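You operate a simulated robot arm through the tools that you are given. There is no shell and no other tool. Be economical: measure what you need, move in short steps, check, and stop when the job is done.

You are at the controls of a simulated robot arm. One attempt, no reset.

TASK
Pump the small blue coupler up to 2.0 bar on the test box.
Fine: press SET ZERO once before pumping; seat it, grip TIGHT, test vent CLOSED, and leave it so. Set down upright: what you pick out.

It is judged by the outcome, as a careful person would: the job done as asked, and still so three seconds after it is handed in. It fails if anything else is knocked over, pushed out of place, dropped, spilled or broken.

THE ROBOT
A 7-joint arm with a two-finger gripper, on a carriage that runs on a rail from [-0.001, 1.263] to [0.001, -1.117] (x, y) and turns from -3.63 to 2.164 rad about z. Base frame: it is fixed where the carriage stands at the start and does not move with it; the origin is on the floor, on the carriage's upright axis, x ahead of it, y to its left, z up. Readings come in m, rad, newtons and seconds.
Its first joint turns from -2.601 to 2.601 rad. Places, roughly: black plunger marked pump [0.7, -0.6, 0.9]; blue knob marked coupler grip [0.8, -0.7, 0.9]; green knob marked test vent [0.8, -0.6, 0.9]; screen of the coupler test box [0.7, -0.5, 0.9]; seat of the coupler test box [0.7, -0.7, 0.9]; white button marked set zero [0.8, -0.5, 0.9]. Payload 2.45 kg.
The tool frame sits at the grasp point between the pads (the TCP): z along the fingers, y along the line on which they close. The tips reach 0.026 m beyond it. Largest opening 0.096 m; the body of the gripper starts 0.069 m behind the TCP.
Orientation is that of the tool frame in the base frame, as a unit quaternion [x, y, z, w]. With the fingers straight down and closing along the base's y, the tool's x points along the base's -x, its y along +y and its z along -z.

THE INTERFACE
- The arm moves only by the tool move_arm. Its argument "motion" is one flat list of numbers, 7 for each row, row after row: the finger opening in m, from 0 to 0.096, then the shift along the tool's x, y, z in m, then the turn, a rotation vector about the tool's x, y, z in rad. In form: [fingers, tx, ty, tz, ax, ay, az, fingers, tx, ty, tz, ax, ay, az, ...]. A call has 1 to 10 rows; each row is the pose to reach, as a shift and turn from the pose commanded when the call began, along the tool's axes at that moment. A row lasts 0.2 s, in which the tool goes at most 0.05 m and 0.15 rad; a call with a longer step from one row to the next is refused whole, and so is a gripper value outside its range. Where a pose cannot be reached the arm comes as near as it can. A force on the tool above 40 N (or 10 N above the force at the start of the call, whichever is more), or a blocked arm, ends the call early, and 0.2 s more pass. Each finger halts on what it meets, pressing with about 24 N; the grip force reading is that of the motor and also rises with nothing between the fingers. The clock runs only during rows and for 0.2 s after the last one: add rows that repeat a pose to give the fingers time. It gives the time, the measured TCP pose, the force on the tool (base axes), the opening and the grip force at its end, in the units of the frame above (readings bear some noise), with the torque about the TCP (base axes, N m) and any sound that the robot's microphone picked up, and new pictures: "show" is both (left out), scene, wrist or none.
- Cameras (640 x 400 px; columns grow to the right, rows downward): "scene" is now at [0.0147, 0.1037, 1.6643]; the picture's right is [-0.74, -0.68, 0.00], its down [-0.37, 0.40, -0.84] and it looks along [0.57, -0.62, -0.54] (base axes); focal length 272 px, centre (320, 200). "wrist" rides on the gripper at [0.082, 0.003, -0.098] in the tool frame; the picture's right is [-0.04, 1.00, 0.00], its down [-0.73, -0.03, -0.68] and it looks along [-0.68, -0.03, 0.73] (tool axes); focal length 256 px, centre (320, 200). There is no depth. A picture from a camera that has moved, and an enlarged one, comes with that camera's place and axes in the base frame and with its lens.
- move_column(by): slides the trunk up (or, below 0, down) by that many m; the arm and the scene camera ride with it, the base frame stays. It gives what a move gives, with no picture.
- base_move(legs): drives the robot by 1 to 6 legs, each [ahead, left, turn to the left] in m, m and rad, along the robot's own axes; the way and the turn of a leg run together, so that a leg with both is an arc; at most 1.5 m and 3.142 rad a leg. The arm and the cameras ride along, it lands a little off, and it stops where it bumps. It keeps to its track: a leg is cut to what the track allows. It gives what a move gives, and a new picture of the scene camera.
- turn_head(pan, tilt): turns the head with the scene camera to pan (to the left, within 2.705 rad either way) and tilt (down, from -0.506 to 1.204), counted from straight ahead of the robot. It gives what a move gives, and a new picture of the scene camera.
- inspect(camera, box): a new picture of the part [left, top, right, bottom] of that camera's present view, enlarged. The clock stands still meanwhile.
- close_job(): hands the job in; it is judged then, once.

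Go step by step. Nothing tells you exact positions but the pictures and the camera data: compare them with the known pose of the tool, close in by small moves and look again before you grip or let go. The budget is 120 turns and 260 pictures, counting those below and the enlarged ones. Unless the task says otherwise, let go and move clear before handing in, and close with one line.

The tools are called after "Emit:" as name(argument=value, ...) on one line, values as JSON. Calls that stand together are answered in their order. move_arm: Moves the arm, as the interface text tells. Its arguments: {"type":"object","properties":{"motion":{"type":"array"},"show":{"type":"string","enum":["both","scene","wrist","none"]}},"required":["motion"]} The other tools are called the same way: move_column (by) slides the trunk up or down; base_move (legs) drives the base; turn_head (pan, tilt) turns the head that bears the scene camera; inspect (camera, box) takes an enlarged picture of a part of a camera's view; close_job () hands the job in.

At the start:

```text
t: 0.0
tcp_pos: [0.5101, -0.4443, 1.2062]
ee_rot: [0.001, 1.0, 0.0, 0.001]
ft_force: [0.8, -0.4, 0.9]
moment: [0.02, 0.0, 0.04]
width: 0.096
finger_force: 0.0
trunk travel left (down, up): [-0.65, 0.06]
robot x, y, heading: [-0.0007, -0.0008, 0.001]
head pan, tilt: [-0.829, 0.572]
```

scene: 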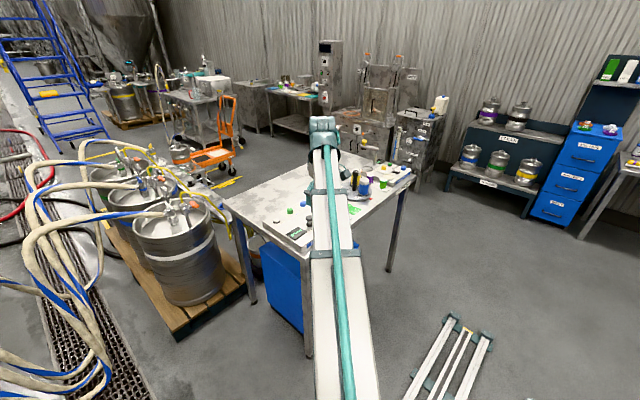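
wrist: 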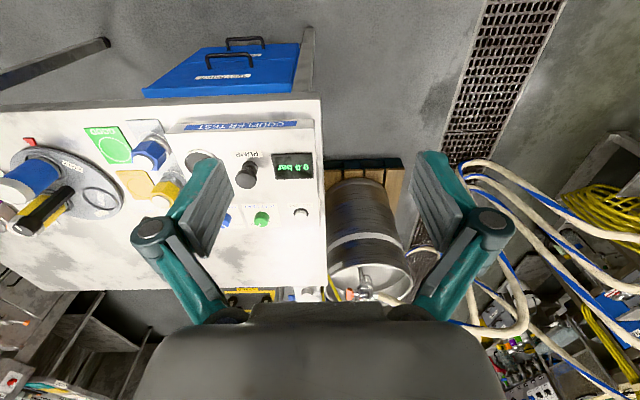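

I see the table with the coupler test box, and coloured couplers to its left in the wrist view. I'll enlarge both views first.

Emit:
inspect(camera="wrist", box=[0, 80, 200, 300])

Emit:
inspect(camera="wrist", box=[120, 100, 330, 240])

Emit:
inspect(camera="scene", box=[230, 140, 430, 265])

```text
1.82 times, centred on (100, 190) of wrist
camera zoom: at [0.4287, -0.4407, 1.3045], right [0.04, 1.0, 0.0], down [0.73, -0.03, 0.68], along [0.68, -0.03, -0.73], focal length 465 px, centre (720, 218)
```

zoom: 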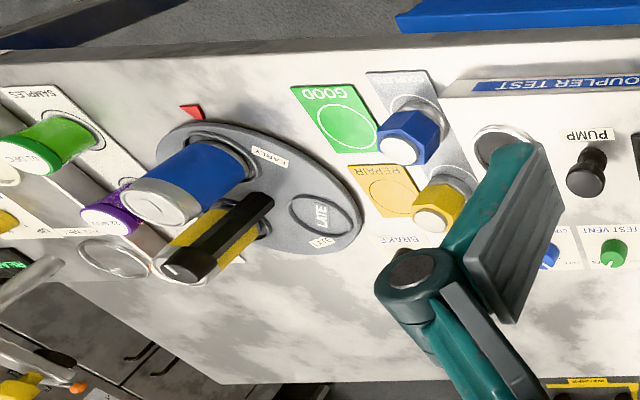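

```text
2.86 times, centred on (225, 170) of wrist
camera zoom: at [0.4287, -0.4407, 1.3045], right [0.04, 1.0, 0.0], down [0.73, -0.03, 0.68], along [0.68, -0.03, -0.73], focal length 731 px, centre (591, 286)
```

zoom: 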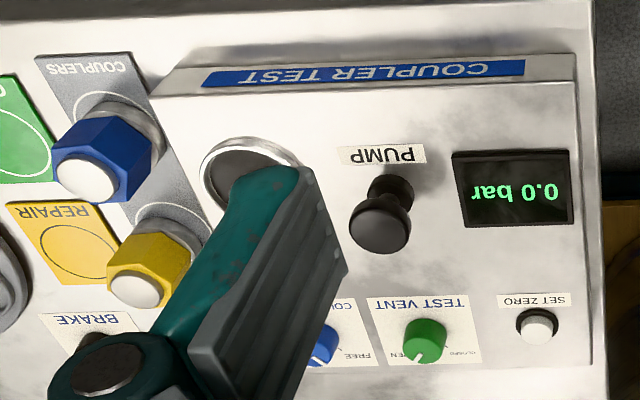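

```text
3.20 times, centred on (330, 202) of scene
camera zoom: at [0.0147, 0.1037, 1.6643], right [-0.74, -0.68, 0.0], down [-0.37, 0.4, -0.84], along [0.57, -0.62, -0.54], focal length 872 px, centre (288, 192)
```

zoom: 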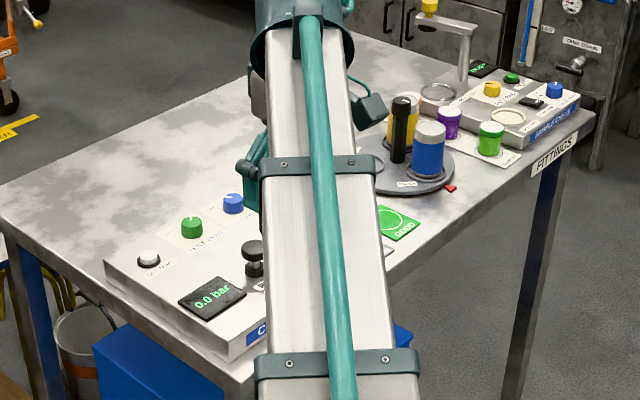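

The small blue coupler (hex, white cap) is near (0.67, -0.76), with the seat at about (0.69, -0.68). The carriage is too far left to reach them, so I'll slide it right and look from there.

Emit:
base_move(legs=[[0, -0.45, 0]])

Emit:
move_arm(motion=[0.096, 0, 0.05, 0, 0, 0, 0, 0.096, 0, 0.1, 0, 0, 0, 0, 0.096, 0, 0.15, 0, 0, 0, 0, 0.096, 0, 0.2, 0, 0, 0, 0, 0.096, 0, 0.2, 0, 0, 0, 0])

```text
t: 2.7
tcp_pos: [0.5103, -0.8953, 1.205]
ee_rot: [0.0, 1.0, -0.001, 0.0]
ft_force: [0.1, 0.3, 0.3]
moment: [0.01, 0.02, 0.0]
width: 0.096
finger_force: 0.1
trunk travel left (down, up): [-0.65, 0.06]
robot x, y, heading: [-0.0025, -0.4461, -0.003]
head pan, tilt: [-0.829, 0.572]
camera scene: at [0.0153, -0.3465, 1.6643], right [-0.74, -0.68, 0.0], down [-0.37, 0.4, -0.84], along [0.57, -0.62, -0.54], focal length 272 px, centre (320, 200)
```

scene: 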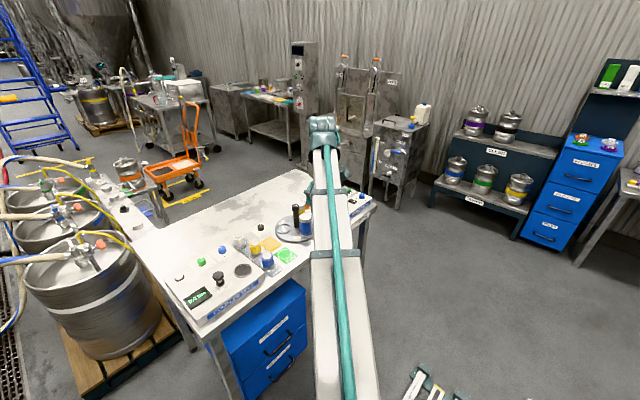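

```text
t: 3.9
tcp_pos: [0.5189, -0.7001, 1.1847]
ee_rot: [0.0, 1.0, -0.003, 0.006]
ft_force: [0.1, 0.0, 0.9]
moment: [0.0, 0.02, 0.02]
width: 0.0958
finger_force: 0.0
out of reach, approached as far as the arm can: row 3, 4, 5
trunk travel left (down, up): [-0.65, 0.06]
robot x, y, heading: [-0.0009, -0.4468, -0.005]
head pan, tilt: [-0.829, 0.572]
camera scene: at [0.0153, -0.3462, 1.6643], right [-0.74, -0.68, 0.0], down [-0.37, 0.4, -0.84], along [0.57, -0.62, -0.54], focal length 272 px, centre (320, 200)
camera wrist: at [0.4374, -0.6961, 1.2827], right [0.04, 1.0, -0.01], down [0.73, -0.03, 0.69], along [0.69, -0.03, -0.73], focal length 256 px, centre (320, 200)
```

scene: 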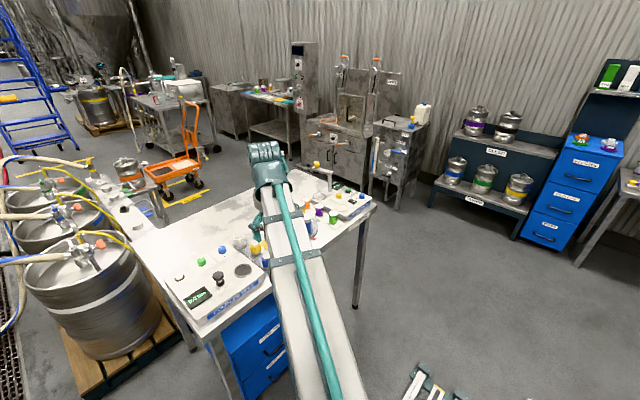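
wrist: 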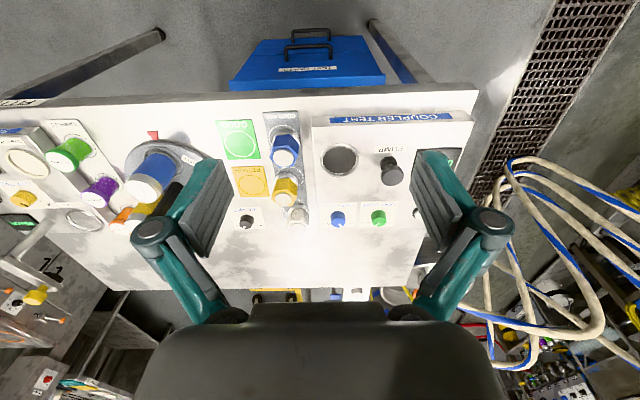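

Emit:
inspect(camera="wrist", box=[210, 100, 430, 240])

Emit:
inspect(camera="wrist", box=[0, 100, 220, 240])

Emit:
inspect(camera="scene", box=[150, 210, 310, 320])

```text
2.86 times, centred on (320, 170) of wrist
camera zoom: at [0.4374, -0.6961, 1.2827], right [0.04, 1.0, -0.01], down [0.73, -0.03, 0.69], along [0.69, -0.03, -0.73], focal length 731 px, centre (320, 286)
```

zoom: 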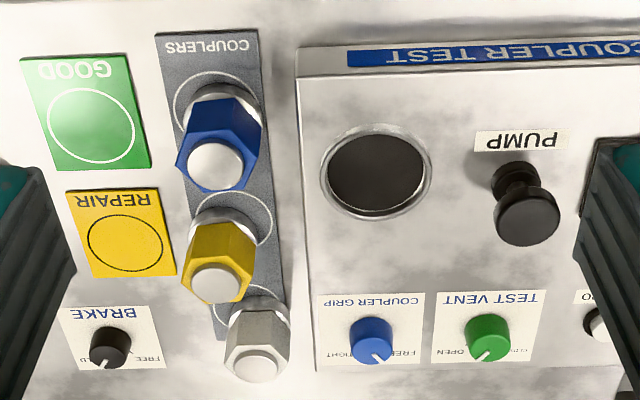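

```text
2.86 times, centred on (110, 170) of wrist
camera zoom: at [0.4374, -0.6961, 1.2827], right [0.04, 1.0, -0.01], down [0.73, -0.03, 0.69], along [0.69, -0.03, -0.73], focal length 731 px, centre (920, 286)
```

zoom: 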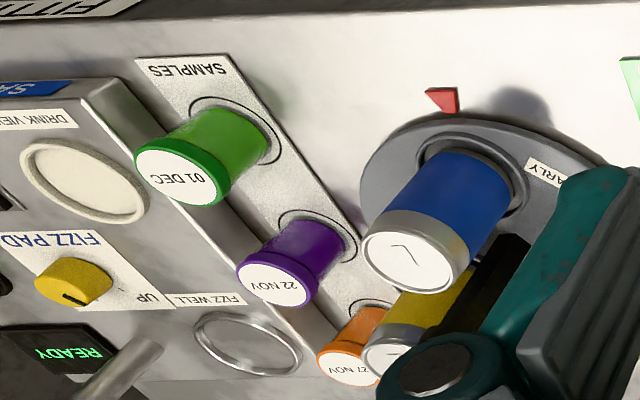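

```text
3.64 times, centred on (230, 265) of scene
camera zoom: at [0.0153, -0.3462, 1.6643], right [-0.74, -0.68, 0.0], down [-0.37, 0.4, -0.84], along [0.57, -0.62, -0.54], focal length 991 px, centre (647, -36)
```

zoom: 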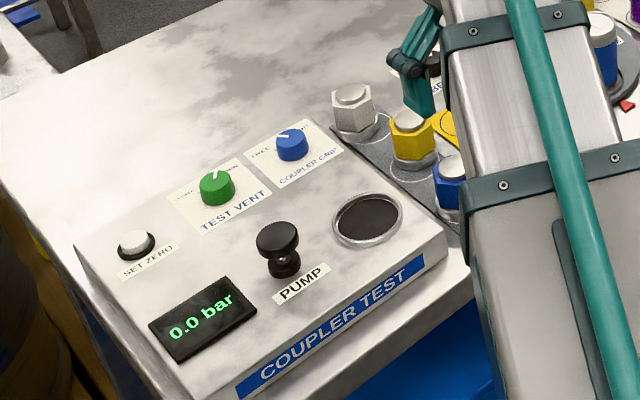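

Triangulated: the blue coupler top is at about (0.676, -0.767, 0.927) and the seat at about (0.697, -0.672, 0.907). The grip knob points to FREE and the vent to OPEN. I'll go above the coupler for a closer look.

Emit:
move_arm(motion=[0.096, -0.0314, -0.0134, 0.025, 0, 0, 0, 0.096, -0.0628, -0.0268, 0.05, 0, 0, 0, 0.096, -0.0942, -0.0402, 0.075, 0, 0, 0, 0.096, -0.1256, -0.0536, 0.1, 0, 0, 0, 0.096, -0.157, -0.067, 0.125, 0, 0, 0])

Emit:
inspect(camera="wrist", box=[200, 60, 440, 210])

```text
t: 5.1
tcp_pos: [0.6771, -0.7674, 1.06]
ee_rot: [0.0, 1.0, 0.0, 0.0]
ft_force: [-0.1, -0.1, -0.1]
moment: [0.04, -0.02, -0.01]
width: 0.096
finger_force: 0.1
trunk travel left (down, up): [-0.65, 0.06]
robot x, y, heading: [0.0034, -0.4484, -0.001]
head pan, tilt: [-0.829, 0.572]
camera scene: at [0.0157, -0.3462, 1.6643], right [-0.74, -0.68, 0.0], down [-0.37, 0.4, -0.84], along [0.57, -0.62, -0.54], focal length 272 px, centre (320, 200)
camera wrist: at [0.5961, -0.7624, 1.1584], right [0.04, 1.0, 0.0], down [0.73, -0.03, 0.68], along [0.68, -0.03, -0.73], focal length 256 px, centre (320, 200)
```

scene: 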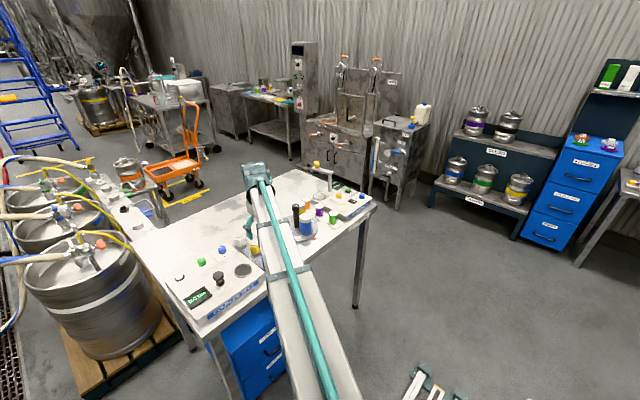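
wrist: 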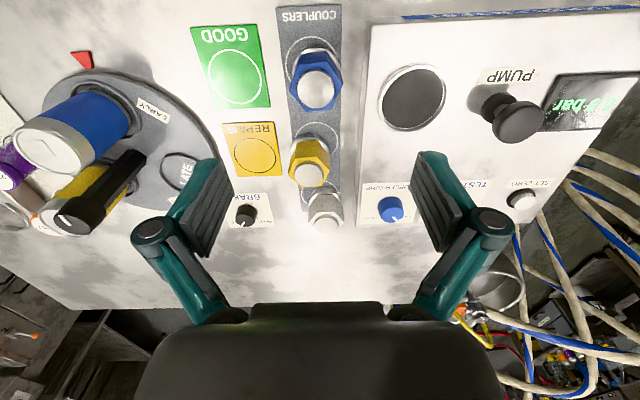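

```text
2.67 times, centred on (320, 135) of wrist
camera zoom: at [0.5961, -0.7624, 1.1584], right [0.04, 1.0, 0.0], down [0.73, -0.03, 0.68], along [0.68, -0.03, -0.73], focal length 683 px, centre (320, 373)
```

zoom: 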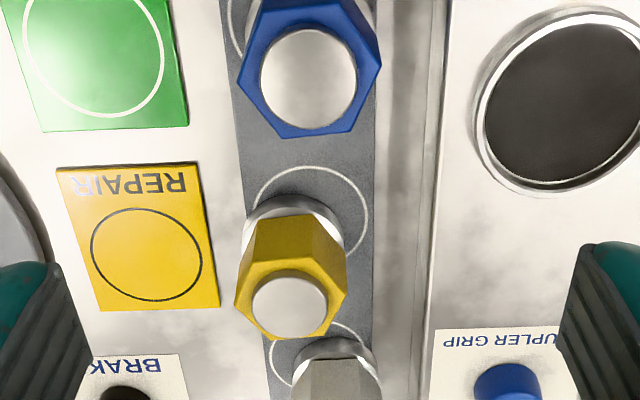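

The coupler is well in view from above now; I'll enlarge it to get the hex orientation and size.

Emit:
inspect(camera="wrist", box=[260, 25, 388, 105])

Emit:
inspect(camera="wrist", box=[360, 160, 560, 230])

```text
5.00 times, centred on (324, 65) of wrist
camera zoom: at [0.5961, -0.7624, 1.1584], right [0.04, 1.0, 0.0], down [0.73, -0.03, 0.68], along [0.68, -0.03, -0.73], focal length 1280 px, centre (300, 875)
```

zoom: 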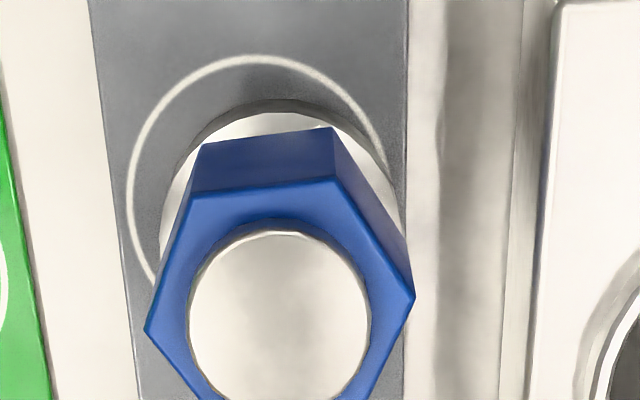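

```text
3.20 times, centred on (460, 195) of wrist
camera zoom: at [0.5961, -0.7624, 1.1584], right [0.04, 1.0, 0.0], down [0.73, -0.03, 0.68], along [0.68, -0.03, -0.73], focal length 819 px, centre (-128, 216)
```

zoom: 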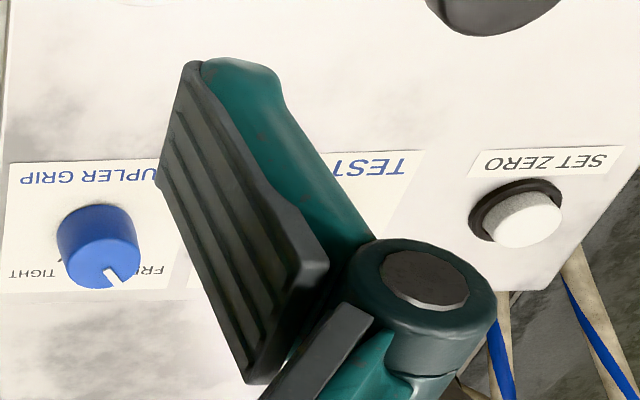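

The hex's flats face roughly ±x (turned about 0.09 rad), about 0.042 m across, and the hex spans z≈0.892–0.924. I'll rotate the tool so it closes along those flats, staying above.

Emit:
move_arm(motion=[0.09, 0, 0, 0, 0, 0, 0.148, 0.08, 0, 0, 0, 0, 0, 0.296, 0.07, 0, 0, 0, 0, 0, 0.444, 0.068, 0, 0, 0, 0, 0, 0.592, 0.068, 0, 0, 0, 0, 0, 0.74, 0.068, 0, 0, 0, 0, 0, 0.888, 0.068, 0, 0, 0, 0, 0, 1.036, 0.068, 0, 0, 0, 0, 0, 1.184, 0.068, 0, 0, 0, 0, 0, 1.332, 0.068, 0, 0, 0, 0, 0, 1.48], show="wrist")

```text
t: 7.3
tcp_pos: [0.6755, -0.7664, 1.0601]
ee_rot: [0.675, 0.738, 0.0, 0.0]
ft_force: [-0.5, 0.1, -0.2]
moment: [-0.01, -0.01, -0.02]
width: 0.0681
finger_force: 0.1
trunk travel left (down, up): [-0.65, 0.06]
robot x, y, heading: [-0.0009, -0.4506, -0.002]
head pan, tilt: [-0.829, 0.572]
camera wrist: at [0.6719, -0.6841, 1.1594], right [1.0, 0.05, 0.0], down [0.03, -0.73, 0.68], along [0.03, -0.68, -0.73], focal length 256 px, centre (320, 200)
```

wrist: 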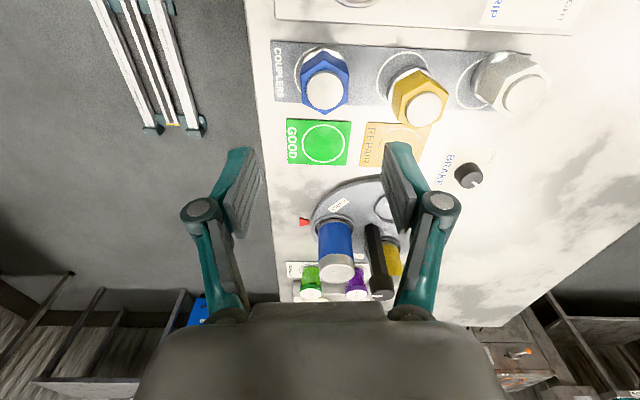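

The TCP is within about 3 mm of the coupler axis. I'll correct that, descend partway and check.

Emit:
move_arm(motion=[0.068, -0.003, 0.0033, 0.03, 0, 0, 0, 0.068, -0.003, 0.0033, 0.07, 0, 0, 0, 0.068, -0.003, 0.0033, 0.1, 0, 0, 0], show="wrist")

Emit:
inspect(camera="wrist", box=[200, 0, 440, 150])

```text
t: 8.1
tcp_pos: [0.6796, -0.7687, 0.9587]
ee_rot: [0.675, 0.738, 0.0, 0.0]
ft_force: [-0.5, 0.4, -0.4]
moment: [0.0, 0.02, 0.0]
width: 0.0677
finger_force: 0.1
trunk travel left (down, up): [-0.65, 0.06]
robot x, y, heading: [0.0058, -0.4525, 0.001]
head pan, tilt: [-0.829, 0.572]
camera wrist: at [0.6749, -0.6865, 1.0586], right [1.0, 0.05, 0.0], down [0.04, -0.73, 0.68], along [0.03, -0.68, -0.73], focal length 256 px, centre (320, 200)
```

wrist: 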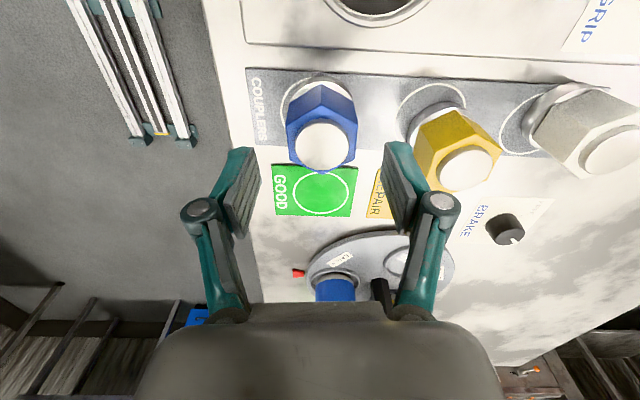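

```text
2.67 times, centred on (320, 75) of wrist
camera zoom: at [0.6749, -0.6865, 1.0586], right [1.0, 0.05, 0.0], down [0.04, -0.73, 0.68], along [0.03, -0.68, -0.73], focal length 683 px, centre (320, 533)
```

zoom: 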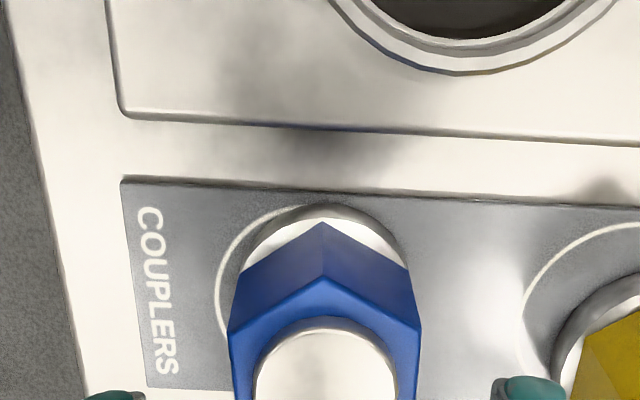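

Alignment is good, and the hex spans z≈0.885–0.919. I'll descend to TCP z≈0.914 and close.

Emit:
move_arm(motion=[0.068, 0.001, 0.001, 0.025, 0, 0, 0, 0.068, 0.001, 0.001, 0.045, 0, 0, 0, 0.068, 0.001, 0.001, 0.045, 0, 0, 0, 0.05, 0.001, 0.001, 0.045, 0, 0, 0, 0.03, 0.001, 0.001, 0.045, 0, 0, 0, 0.03, 0.001, 0.001, 0.045, 0, 0, 0, 0.03, 0.001, 0.001, 0.045, 0, 0, 0], show="wrist")

```text
t: 9.7
tcp_pos: [0.6799, -0.7668, 0.9147]
ee_rot: [0.674, 0.738, 0.0, 0.0]
ft_force: [0.9, 0.1, 1.5]
moment: [-0.01, -0.01, -0.02]
width: 0.0438
finger_force: 23.7
trunk travel left (down, up): [-0.65, 0.06]
robot x, y, heading: [0.0023, -0.4529, 0.002]
head pan, tilt: [-0.829, 0.572]
camera wrist: at [0.6756, -0.6848, 1.0136], right [1.0, 0.05, 0.0], down [0.04, -0.73, 0.68], along [0.03, -0.68, -0.73], focal length 256 px, centre (320, 200)
```

wrist: 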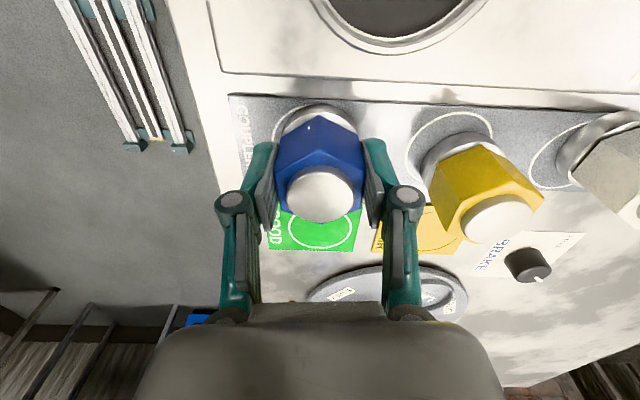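

It is gripped at a width of 0.0438 m. Next I lift it straight up.

Emit:
move_arm(motion=[0.03, 0, 0, -0.02, 0, 0, 0, 0.03, 0, 0, -0.05, 0, 0, 0, 0.03, 0, 0, -0.09, 0, 0, 0, 0.03, 0, 0, -0.12, 0, 0, 0, 0.03, 0, 0, -0.12, 0, 0, 0], show="both")

Emit:
inspect(camera="scene", box=[170, 170, 330, 280])

Emit:
inspect(camera="wrist", box=[200, 0, 440, 150])

```text
t: 10.9
tcp_pos: [0.677, -0.7679, 1.035]
ee_rot: [0.674, 0.739, 0.0, 0.0]
ft_force: [-0.3, 0.7, -1.0]
moment: [0.04, -0.01, 0.04]
width: 0.0437
finger_force: 24.1
trunk travel left (down, up): [-0.65, 0.06]
robot x, y, heading: [-0.0011, -0.4468, 0.006]
head pan, tilt: [-0.829, 0.572]
camera scene: at [0.0155, -0.346, 1.6643], right [-0.74, -0.68, 0.0], down [-0.37, 0.4, -0.84], along [0.57, -0.62, -0.54], focal length 272 px, centre (320, 200)
camera wrist: at [0.6742, -0.6858, 1.1335], right [1.0, 0.05, 0.0], down [0.04, -0.73, 0.68], along [0.03, -0.68, -0.73], focal length 256 px, centre (320, 200)
```

scene: 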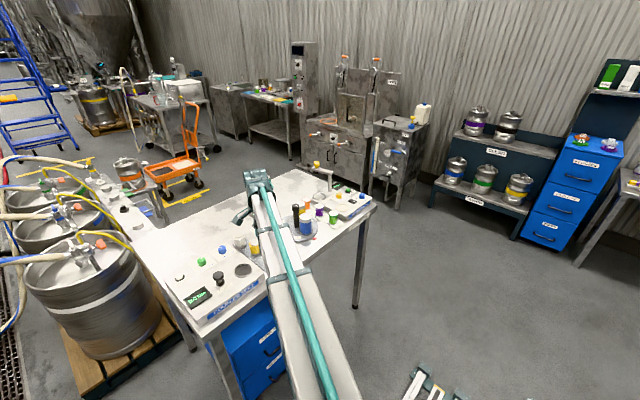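
wrist: 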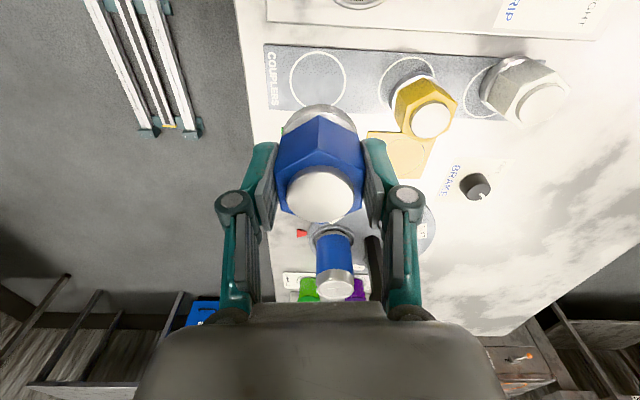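

```text
3.64 times, centred on (250, 225) of scene
camera zoom: at [0.0155, -0.346, 1.6643], right [-0.74, -0.68, 0.0], down [-0.37, 0.4, -0.84], along [0.57, -0.62, -0.54], focal length 991 px, centre (574, 109)
```

zoom: 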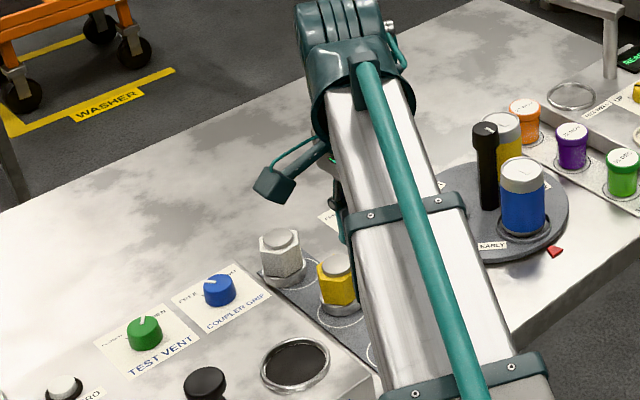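

```text
2.67 times, centred on (320, 75) of wrist
camera zoom: at [0.6742, -0.6858, 1.1335], right [1.0, 0.05, 0.0], down [0.04, -0.73, 0.68], along [0.03, -0.68, -0.73], focal length 683 px, centre (320, 533)
```

zoom: 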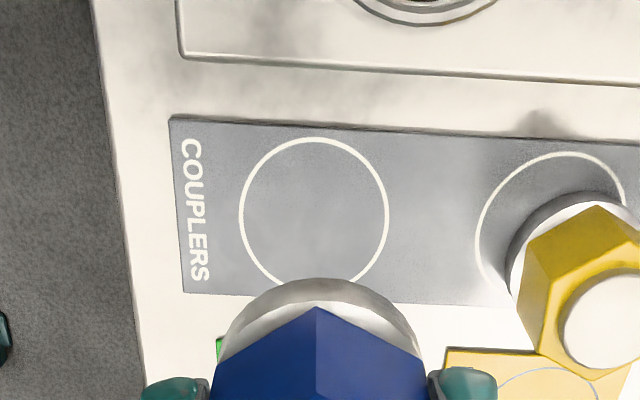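

The coupler came up cleanly. I'll carry it above the seat and re-measure the seat from there.

Emit:
move_arm(motion=[0.03, 0.03, 0.009, 0, 0, 0, 0, 0.03, 0.06, 0.019, 0, 0, 0, 0, 0.03, 0.0908, 0.0282, 0, 0, 0, 0, 0.03, 0.0908, 0.0282, 0, 0, 0, 0], show="wrist")

Emit:
inspect(camera="wrist", box=[220, 20, 428, 150])

```text
t: 11.9
tcp_pos: [0.6966, -0.6738, 1.0357]
ee_rot: [0.675, 0.738, 0.0, 0.0]
ft_force: [0.1, 0.6, -2.3]
moment: [0.02, 0.01, 0.01]
width: 0.0437
finger_force: 24.3
trunk travel left (down, up): [-0.65, 0.06]
robot x, y, heading: [0.001, -0.4485, 0.001]
head pan, tilt: [-0.829, 0.572]
camera wrist: at [0.6941, -0.5922, 1.1348], right [1.0, 0.05, 0.0], down [0.04, -0.73, 0.68], along [0.03, -0.68, -0.73], focal length 256 px, centre (320, 200)
```

wrist: 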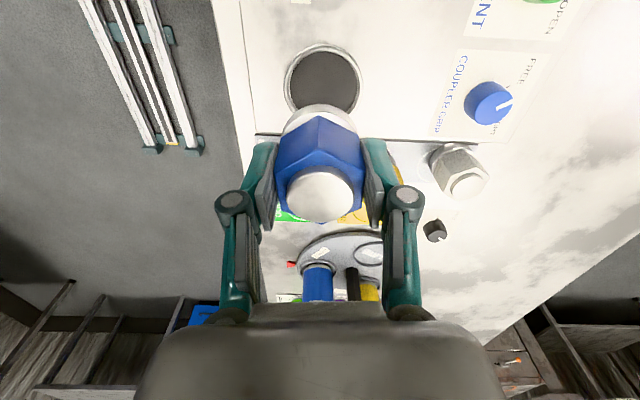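

```text
3.08 times, centred on (324, 85) of wrist
camera zoom: at [0.6941, -0.5922, 1.1348], right [1.0, 0.05, 0.0], down [0.04, -0.73, 0.68], along [0.03, -0.68, -0.73], focal length 788 px, centre (308, 554)
```

zoom: 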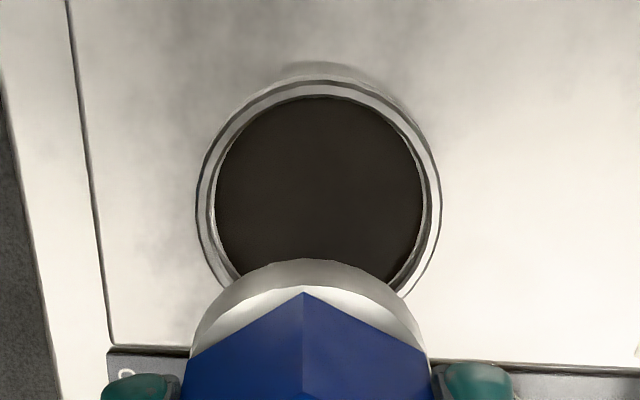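

The seat centre is (0.700, -0.673), with an inner diameter of about 0.058 m against a coupler foot of about 0.047 m. I'll shift 3 mm and lower towards it.

Emit:
move_arm(motion=[0.03, 0.0005, 0.0034, 0.03, 0, 0, 0, 0.03, 0.0005, 0.0034, 0.06, 0, 0, 0, 0.03, 0.0005, 0.0034, 0.075, 0, 0, 0, 0.03, 0.0005, 0.0034, 0.075, 0, 0, 0], show="wrist")

Emit:
inspect(camera="wrist", box=[220, 20, 428, 150])

```text
t: 12.9
tcp_pos: [0.7015, -0.6735, 0.9593]
ee_rot: [0.674, 0.739, 0.0, 0.0]
ft_force: [0.4, -0.4, -1.0]
moment: [0.02, 0.05, 0.01]
width: 0.0437
finger_force: 23.4
trunk travel left (down, up): [-0.65, 0.06]
robot x, y, heading: [-0.0024, -0.4526, 0.001]
head pan, tilt: [-0.829, 0.572]
camera wrist: at [0.6987, -0.5914, 1.0583], right [1.0, 0.05, 0.0], down [0.04, -0.73, 0.68], along [0.03, -0.68, -0.73], focal length 256 px, centre (320, 200)
```

wrist: 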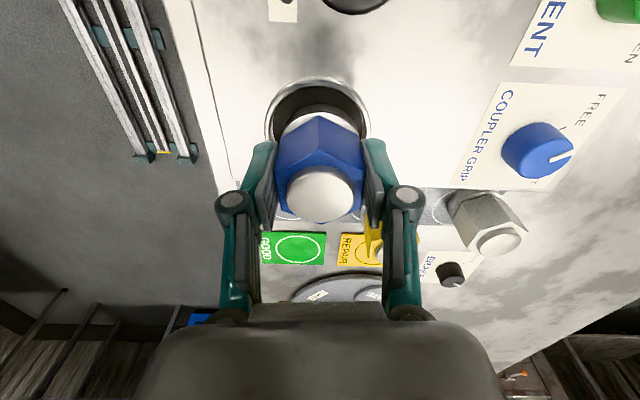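

```text
3.08 times, centred on (324, 85) of wrist
camera zoom: at [0.6987, -0.5914, 1.0583], right [1.0, 0.05, 0.0], down [0.04, -0.73, 0.68], along [0.03, -0.68, -0.73], focal length 788 px, centre (308, 554)
```

zoom: 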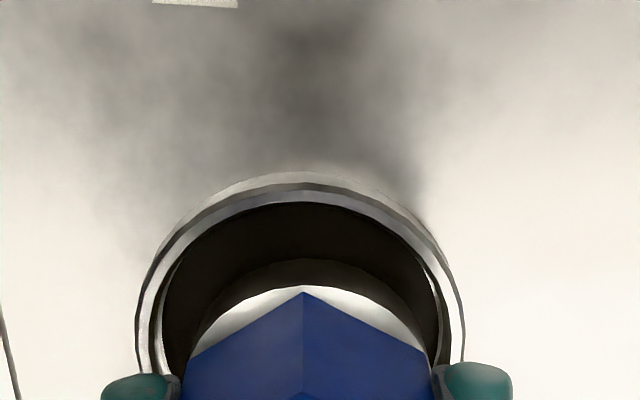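

It is aligned within about 1 mm. I'll lower gently until it makes contact.

Emit:
move_arm(motion=[0.03, 0, 0, 0.015, 0, 0, 0, 0.03, 0, 0, 0.025, 0, 0, 0, 0.03, 0, 0, 0.03, 0, 0, 0, 0.03, 0, 0, 0.03, 0, 0, 0], show="wrist")

```text
t: 13.6
tcp_pos: [0.7009, -0.6729, 0.9403]
ee_rot: [0.674, 0.739, 0.001, 0.002]
ft_force: [-2.9, 1.0, 22.6]
moment: [0.03, 0.24, -0.01]
width: 0.0438
finger_force: 24.1
trunk travel left (down, up): [-0.65, 0.06]
robot x, y, heading: [-0.0003, -0.4507, -0.001]
head pan, tilt: [-0.829, 0.572]
stopped in row 3: the force on the tool passed its limit at 48 N (the readings are from after the stop); the commanded pose is now the measured one
camera wrist: at [0.6978, -0.5907, 1.0395], right [1.0, 0.05, 0.0], down [0.04, -0.73, 0.68], along [0.04, -0.68, -0.73], focal length 256 px, centre (320, 200)
```

wrist: 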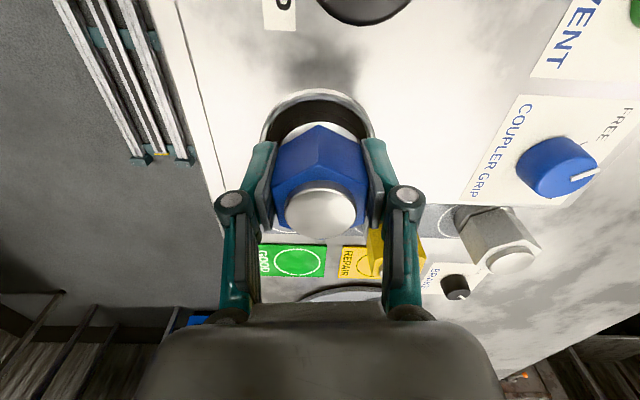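

It met resistance at TCP z 0.940, meaning either the seat floor or the fingertips on the rim. I'll look closely.

Emit:
inspect(camera="wrist", box=[240, 70, 400, 170])

Emit:
inspect(camera="scene", box=[170, 200, 330, 300])

```text
4.00 times, centred on (320, 120) of wrist
camera zoom: at [0.6978, -0.5907, 1.0395], right [1.0, 0.05, 0.0], down [0.04, -0.73, 0.68], along [0.04, -0.68, -0.73], focal length 1024 px, centre (320, 520)
```

zoom: 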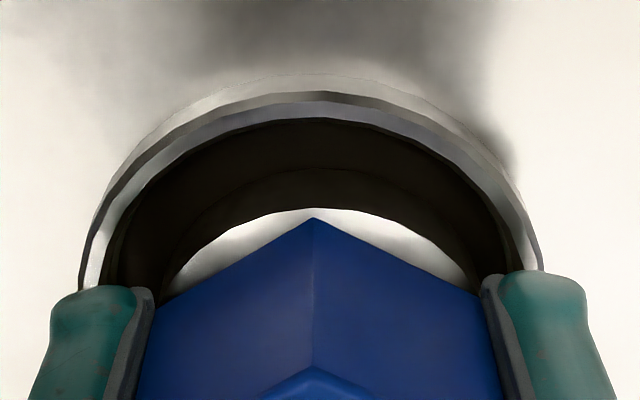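

```text
4.00 times, centred on (250, 250) of scene
camera zoom: at [0.0128, -0.3451, 1.6645], right [-0.74, -0.68, 0.0], down [-0.36, 0.4, -0.84], along [0.57, -0.62, -0.54], focal length 1090 px, centre (600, 0)
```

zoom: 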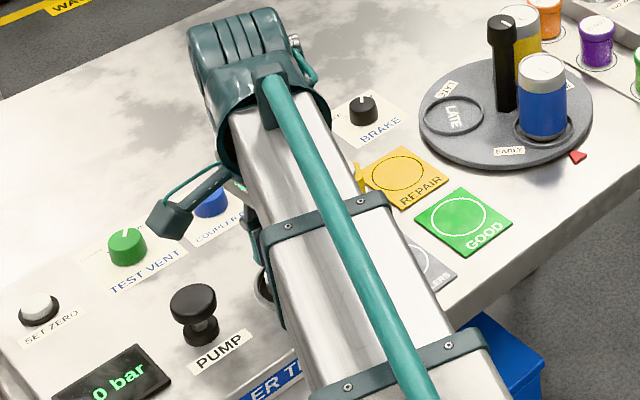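

The coupler slid up slightly in the grip, so its foot is standing on the seat floor and centred. I'll release it, back off upward, and look.

Emit:
move_arm(motion=[0.03, 0, 0, -0.001, 0, 0, 0, 0.05, 0, 0, -0.001, 0, 0, 0, 0.068, 0, 0, -0.001, 0, 0, 0, 0.068, 0, 0, -0.02, 0, 0, 0, 0.068, 0, 0, -0.06, 0, 0, 0, 0.068, 0, 0, -0.1, 0, 0, 0, 0.068, 0, 0, -0.1, 0, 0, 0], show="wrist")

Emit:
inspect(camera="wrist", box=[240, 20, 400, 120])

```text
t: 15.2
tcp_pos: [0.7035, -0.6726, 1.0369]
ee_rot: [0.674, 0.738, 0.0, 0.0]
ft_force: [-0.5, 0.4, 1.1]
moment: [-0.02, 0.01, -0.01]
width: 0.0681
finger_force: 0.0
trunk travel left (down, up): [-0.65, 0.06]
robot x, y, heading: [0.0016, -0.4476, 0.0]
head pan, tilt: [-0.829, 0.572]
camera wrist: at [0.6996, -0.5908, 1.136], right [1.0, 0.05, 0.0], down [0.04, -0.73, 0.68], along [0.04, -0.68, -0.73], focal length 256 px, centre (320, 200)
```

wrist: 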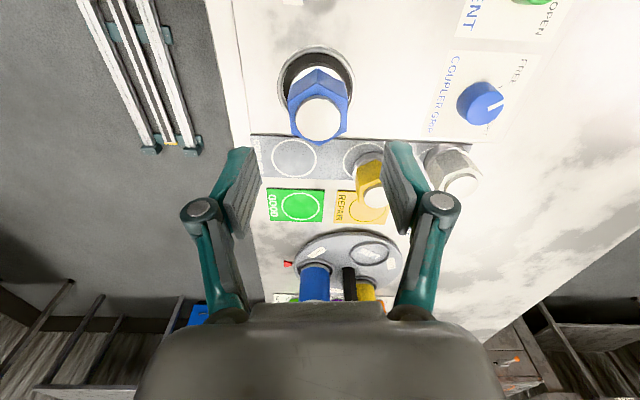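

```text
4.00 times, centred on (320, 70) of wrist
camera zoom: at [0.6996, -0.5908, 1.136], right [1.0, 0.05, 0.0], down [0.04, -0.73, 0.68], along [0.04, -0.68, -0.73], focal length 1024 px, centre (320, 720)
```

zoom: 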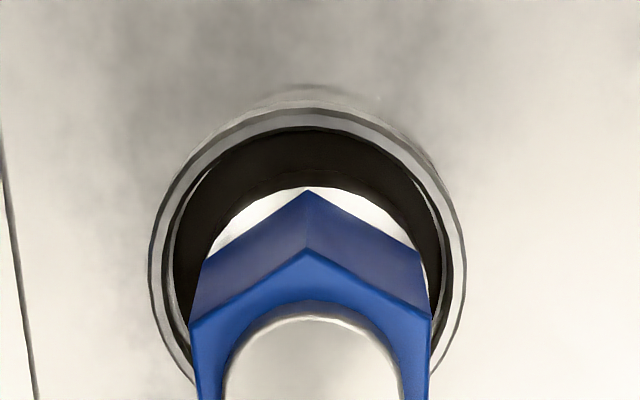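

The coupler stands upright and centred in the seat ring. Next is the coupler grip knob at about (0.83, -0.672): I'll go above it, turning the tool back so it has room to twist.

Emit:
move_arm(motion=[0.068, -0.001, 0.0127, -0.02, 0, 0, -0.148, 0.068, -0.002, 0.0254, -0.02, 0, 0, -0.296, 0.068, -0.003, 0.038, -0.02, 0, 0, -0.444, 0.068, -0.004, 0.051, -0.02, 0, 0, -0.592, 0.068, -0.005, 0.063, -0.02, 0, 0, -0.74, 0.068, -0.006, 0.076, -0.02, 0, 0, -0.888, 0.068, -0.008, 0.089, -0.02, 0, 0, -1.036, 0.068, -0.009, 0.1, -0.02, 0, 0, -1.184, 0.068, -0.01, 0.114, -0.02, 0, 0, -1.332, 0.06, -0.0113, 0.1265, -0.02, 0, 0, -1.48], show="wrist")

Emit:
inspect(camera="wrist", box=[230, 0, 440, 130])

```text
t: 17.4
tcp_pos: [0.8305, -0.6727, 1.0571]
ee_rot: [-0.001, 1.0, 0.0, 0.0]
ft_force: [-0.3, -0.5, 0.3]
moment: [0.0, -0.02, -0.01]
width: 0.0601
finger_force: 0.1
trunk travel left (down, up): [-0.65, 0.06]
robot x, y, heading: [0.0011, -0.4478, 0.0]
head pan, tilt: [-0.829, 0.572]
camera wrist: at [0.7493, -0.6687, 1.1567], right [0.04, 1.0, 0.0], down [0.73, -0.03, 0.68], along [0.68, -0.03, -0.73], focal length 256 px, centre (320, 200)
```

wrist: 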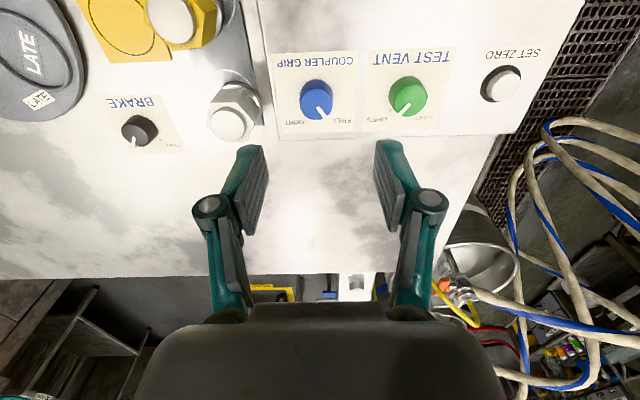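

```text
3.05 times, centred on (335, 65) of wrist
camera zoom: at [0.7493, -0.6687, 1.1567], right [0.04, 1.0, 0.0], down [0.73, -0.03, 0.68], along [0.68, -0.03, -0.73], focal length 780 px, centre (274, 611)
```

zoom: 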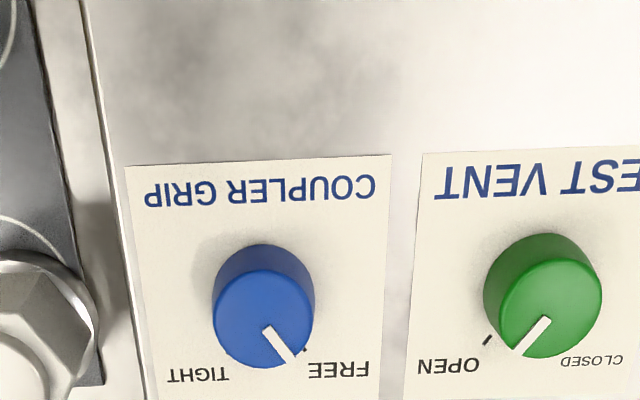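

Grip knob centre is about (0.841, -0.676), top z≈0.928, diameter about 0.029 m, pointer on FREE. I'll descend in two stages with the fingers open 0.055.

Emit:
move_arm(motion=[0.055, -0.0105, -0.0033, 0.03, 0, 0, 0, 0.055, -0.0105, -0.0033, 0.07, 0, 0, 0, 0.055, -0.0105, -0.0033, 0.095, 0, 0, 0, 0.055, -0.0105, -0.0033, 0.095, 0, 0, 0], show="wrist")

Emit:
inspect(camera="wrist", box=[220, 40, 460, 190])

```text
t: 18.4
tcp_pos: [0.8408, -0.6775, 0.9631]
ee_rot: [0.0, 1.0, 0.0, 0.001]
ft_force: [0.2, -0.6, -0.5]
moment: [-0.02, -0.01, -0.03]
width: 0.055
finger_force: 0.1
trunk travel left (down, up): [-0.65, 0.06]
robot x, y, heading: [0.0024, -0.4496, 0.003]
head pan, tilt: [-0.829, 0.572]
camera wrist: at [0.7588, -0.6735, 1.0618], right [0.04, 1.0, 0.0], down [0.73, -0.03, 0.68], along [0.68, -0.03, -0.73], focal length 256 px, centre (320, 200)
```

wrist: 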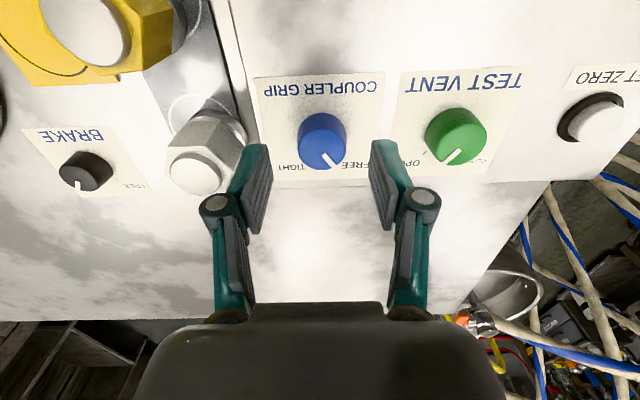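

```text
2.67 times, centred on (340, 115) of wrist
camera zoom: at [0.7588, -0.6735, 1.0618], right [0.04, 1.0, 0.0], down [0.73, -0.03, 0.68], along [0.68, -0.03, -0.73], focal length 683 px, centre (267, 427)
```

zoom: 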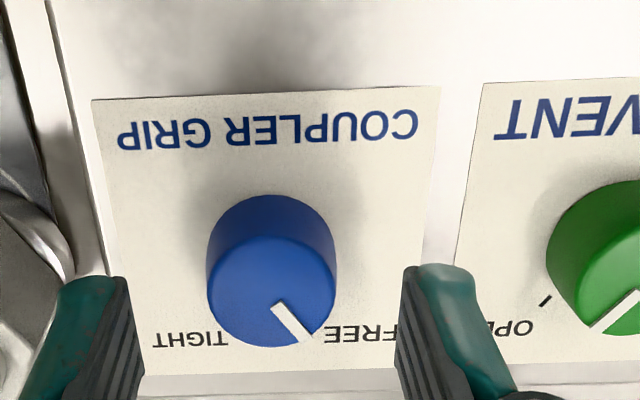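

Well centred. I'll lower to TCP z≈0.938 and close on the knob.

Emit:
move_arm(motion=[0.055, 0, 0.0015, 0.015, 0, 0, 0, 0.055, 0, 0.0015, 0.025, 0, 0, 0, 0.035, 0, 0.0015, 0.025, 0, 0, 0, 0.015, 0, 0.0015, 0.025, 0, 0, 0, 0.015, 0, 0.0015, 0.025, 0, 0, 0, 0.015, 0, 0.0015, 0.025, 0, 0, 0], show="wrist")

```text
t: 19.8
tcp_pos: [0.8411, -0.6755, 0.9379]
ee_rot: [0.0, 1.0, 0.0, 0.0]
ft_force: [0.0, -4.6, -1.0]
moment: [-0.14, -0.13, 0.04]
width: 0.0311
finger_force: 44.5
trunk travel left (down, up): [-0.65, 0.06]
robot x, y, heading: [0.0002, -0.4493, 0.0]
head pan, tilt: [-0.829, 0.572]
camera wrist: at [0.7592, -0.6725, 1.0369], right [0.04, 1.0, 0.0], down [0.73, -0.03, 0.68], along [0.68, -0.03, -0.73], focal length 256 px, centre (320, 200)
```

wrist: 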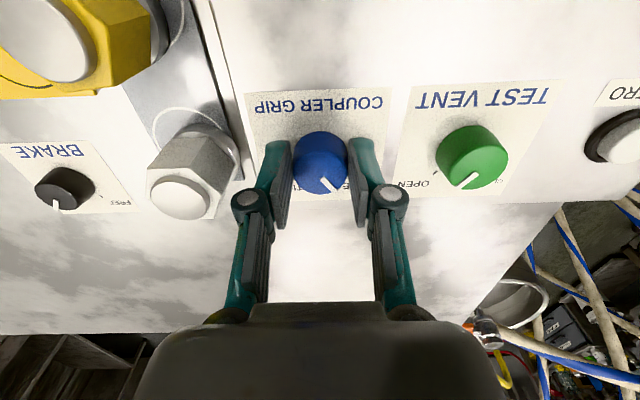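

The knob is gripped. Turn it from FREE (+y) to TIGHT (-y), which is clockwise from above, by about 1.2 rad, and watch.

Emit:
move_arm(motion=[0.015, 0, 0, 0, 0, 0, 0.12, 0.015, 0, 0, 0, 0, 0, 0.24, 0.015, 0, 0, 0, 0, 0, 0.36, 0.015, 0, 0, 0, 0, 0, 0.48, 0.015, 0, 0, 0, 0, 0, 0.6, 0.015, 0, 0, 0, 0, 0, 0.72, 0.015, 0, 0, 0, 0, 0, 0.84, 0.015, 0, 0, 0, 0, 0, 0.96, 0.015, 0, 0, 0, 0, 0, 1.08, 0.015, 0, 0, 0, 0, 0, 1.2], show="wrist")

Emit:
inspect(camera="wrist", box=[240, 90, 400, 220])

```text
t: 22.0
tcp_pos: [0.8416, -0.6725, 0.938]
ee_rot: [0.565, 0.825, 0.002, 0.001]
ft_force: [14.4, 21.0, 0.3]
moment: [0.02, -0.09, 0.11]
width: 0.0311
finger_force: 45.0
trunk travel left (down, up): [-0.65, 0.06]
robot x, y, heading: [0.0031, -0.4497, -0.002]
head pan, tilt: [-0.829, 0.572]
camera wrist: at [0.8173, -0.5939, 1.037], right [0.95, 0.32, 0.0], down [0.24, -0.7, 0.68], along [0.22, -0.64, -0.73], focal length 256 px, centre (320, 200)
```

wrist: 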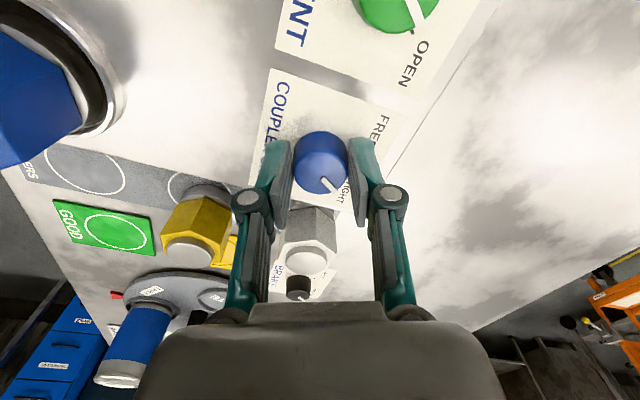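

```text
3.08 times, centred on (320, 155) of wrist
camera zoom: at [0.8173, -0.5939, 1.037], right [0.95, 0.32, 0.0], down [0.24, -0.7, 0.68], along [0.22, -0.64, -0.73], focal length 788 px, centre (320, 338)
```

zoom: 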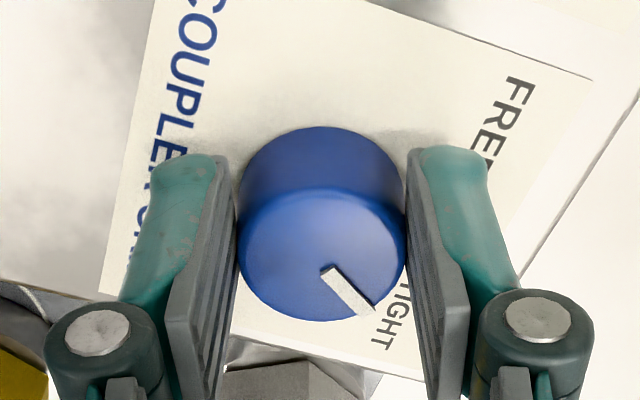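

The pointer is now at about -31°, the mirror image of FREE. I'll release, rise and check it against the TIGHT tick.

Emit:
move_arm(motion=[0.03, 0, 0, 0, 0, 0, 0, 0.055, 0, 0, 0, 0, 0, 0, 0.055, 0, 0, 0, 0, 0, 0, 0.055, 0, 0, -0.03, 0, 0, 0, 0.055, 0, 0, -0.07, 0, 0, 0, 0.055, 0, 0, -0.07, 0, 0, 0], show="wrist")

Emit:
inspect(camera="wrist", box=[240, 50, 400, 150])

```text
t: 23.4
tcp_pos: [0.8381, -0.674, 1.0073]
ee_rot: [0.564, 0.826, -0.002, 0.001]
ft_force: [0.4, 0.8, 0.0]
moment: [0.05, -0.06, 0.0]
width: 0.0548
finger_force: 0.1
trunk travel left (down, up): [-0.65, 0.06]
robot x, y, heading: [0.0008, -0.4505, 0.004]
head pan, tilt: [-0.829, 0.572]
camera wrist: at [0.8128, -0.5966, 1.1068], right [0.95, 0.32, 0.0], down [0.24, -0.69, 0.68], along [0.22, -0.64, -0.73], focal length 256 px, centre (320, 200)
```

wrist: 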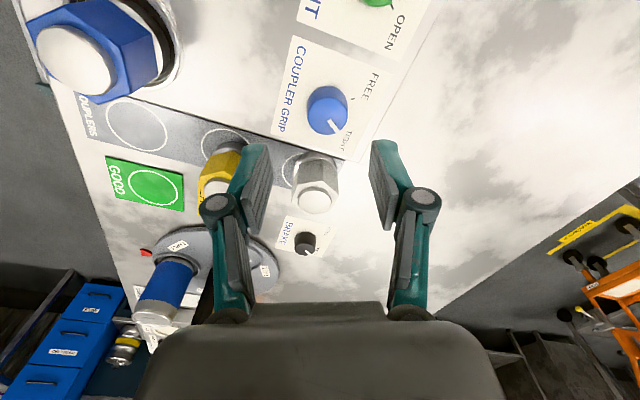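

```text
4.00 times, centred on (320, 100) of wrist
camera zoom: at [0.8128, -0.5966, 1.1068], right [0.95, 0.32, 0.0], down [0.24, -0.69, 0.68], along [0.22, -0.64, -0.73], focal length 1024 px, centre (320, 600)
```

zoom: 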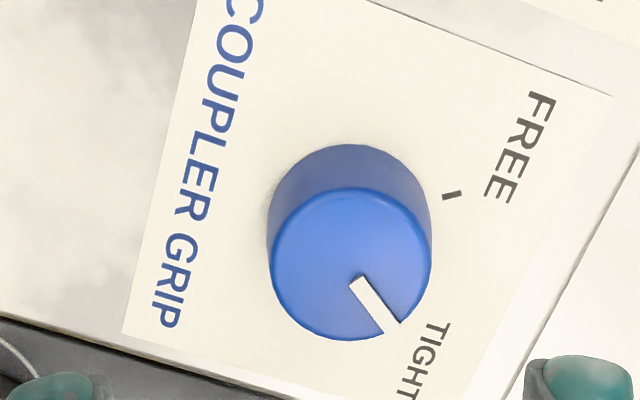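

The grip pointer sits on TIGHT, mirroring the FREE tick at 33.6°. Next is SET ZERO, at about (0.837, -0.506): I'll go above it with the fingers closing.

Emit:
move_arm(motion=[0.04, 0.04, 0.015, 0, 0, 0, 0, 0.02, 0.08, 0.03, 0, 0, 0, 0, 0, 0.12, 0.046, 0, 0, 0, 0, 0, 0.157, 0.06, 0, 0, 0, 0, 0, 0.157, 0.06, 0, 0, 0, 0], show="wrist")

Emit:
inspect(camera="wrist", box=[220, 20, 420, 145])

```text
t: 24.6
tcp_pos: [0.84, -0.5067, 1.0072]
ee_rot: [0.565, 0.825, -0.001, 0.0]
ft_force: [0.3, -0.5, 0.6]
moment: [0.01, 0.0, -0.01]
width: 0.0
finger_force: 23.7
trunk travel left (down, up): [-0.65, 0.06]
robot x, y, heading: [0.0016, -0.4497, 0.0]
head pan, tilt: [-0.829, 0.572]
camera wrist: at [0.8139, -0.4284, 1.1063], right [0.95, 0.32, 0.0], down [0.24, -0.69, 0.68], along [0.22, -0.64, -0.73], focal length 256 px, centre (320, 200)
```

wrist: 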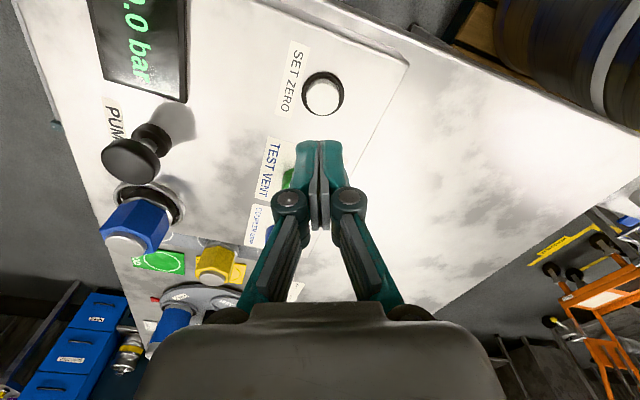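

```text
3.20 times, centred on (320, 82) of wrist
camera zoom: at [0.8139, -0.4284, 1.1063], right [0.95, 0.32, 0.0], down [0.24, -0.69, 0.68], along [0.22, -0.64, -0.73], focal length 819 px, centre (320, 576)
```

zoom: 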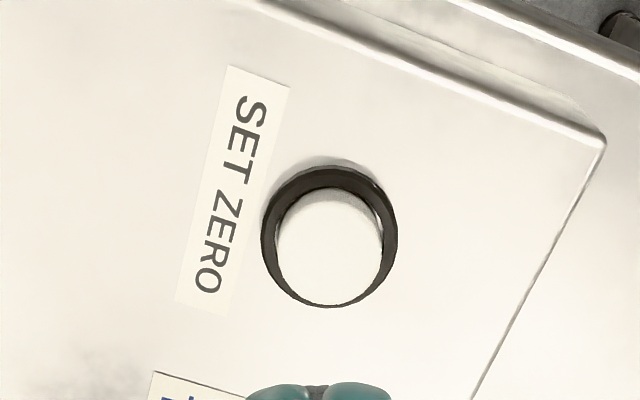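

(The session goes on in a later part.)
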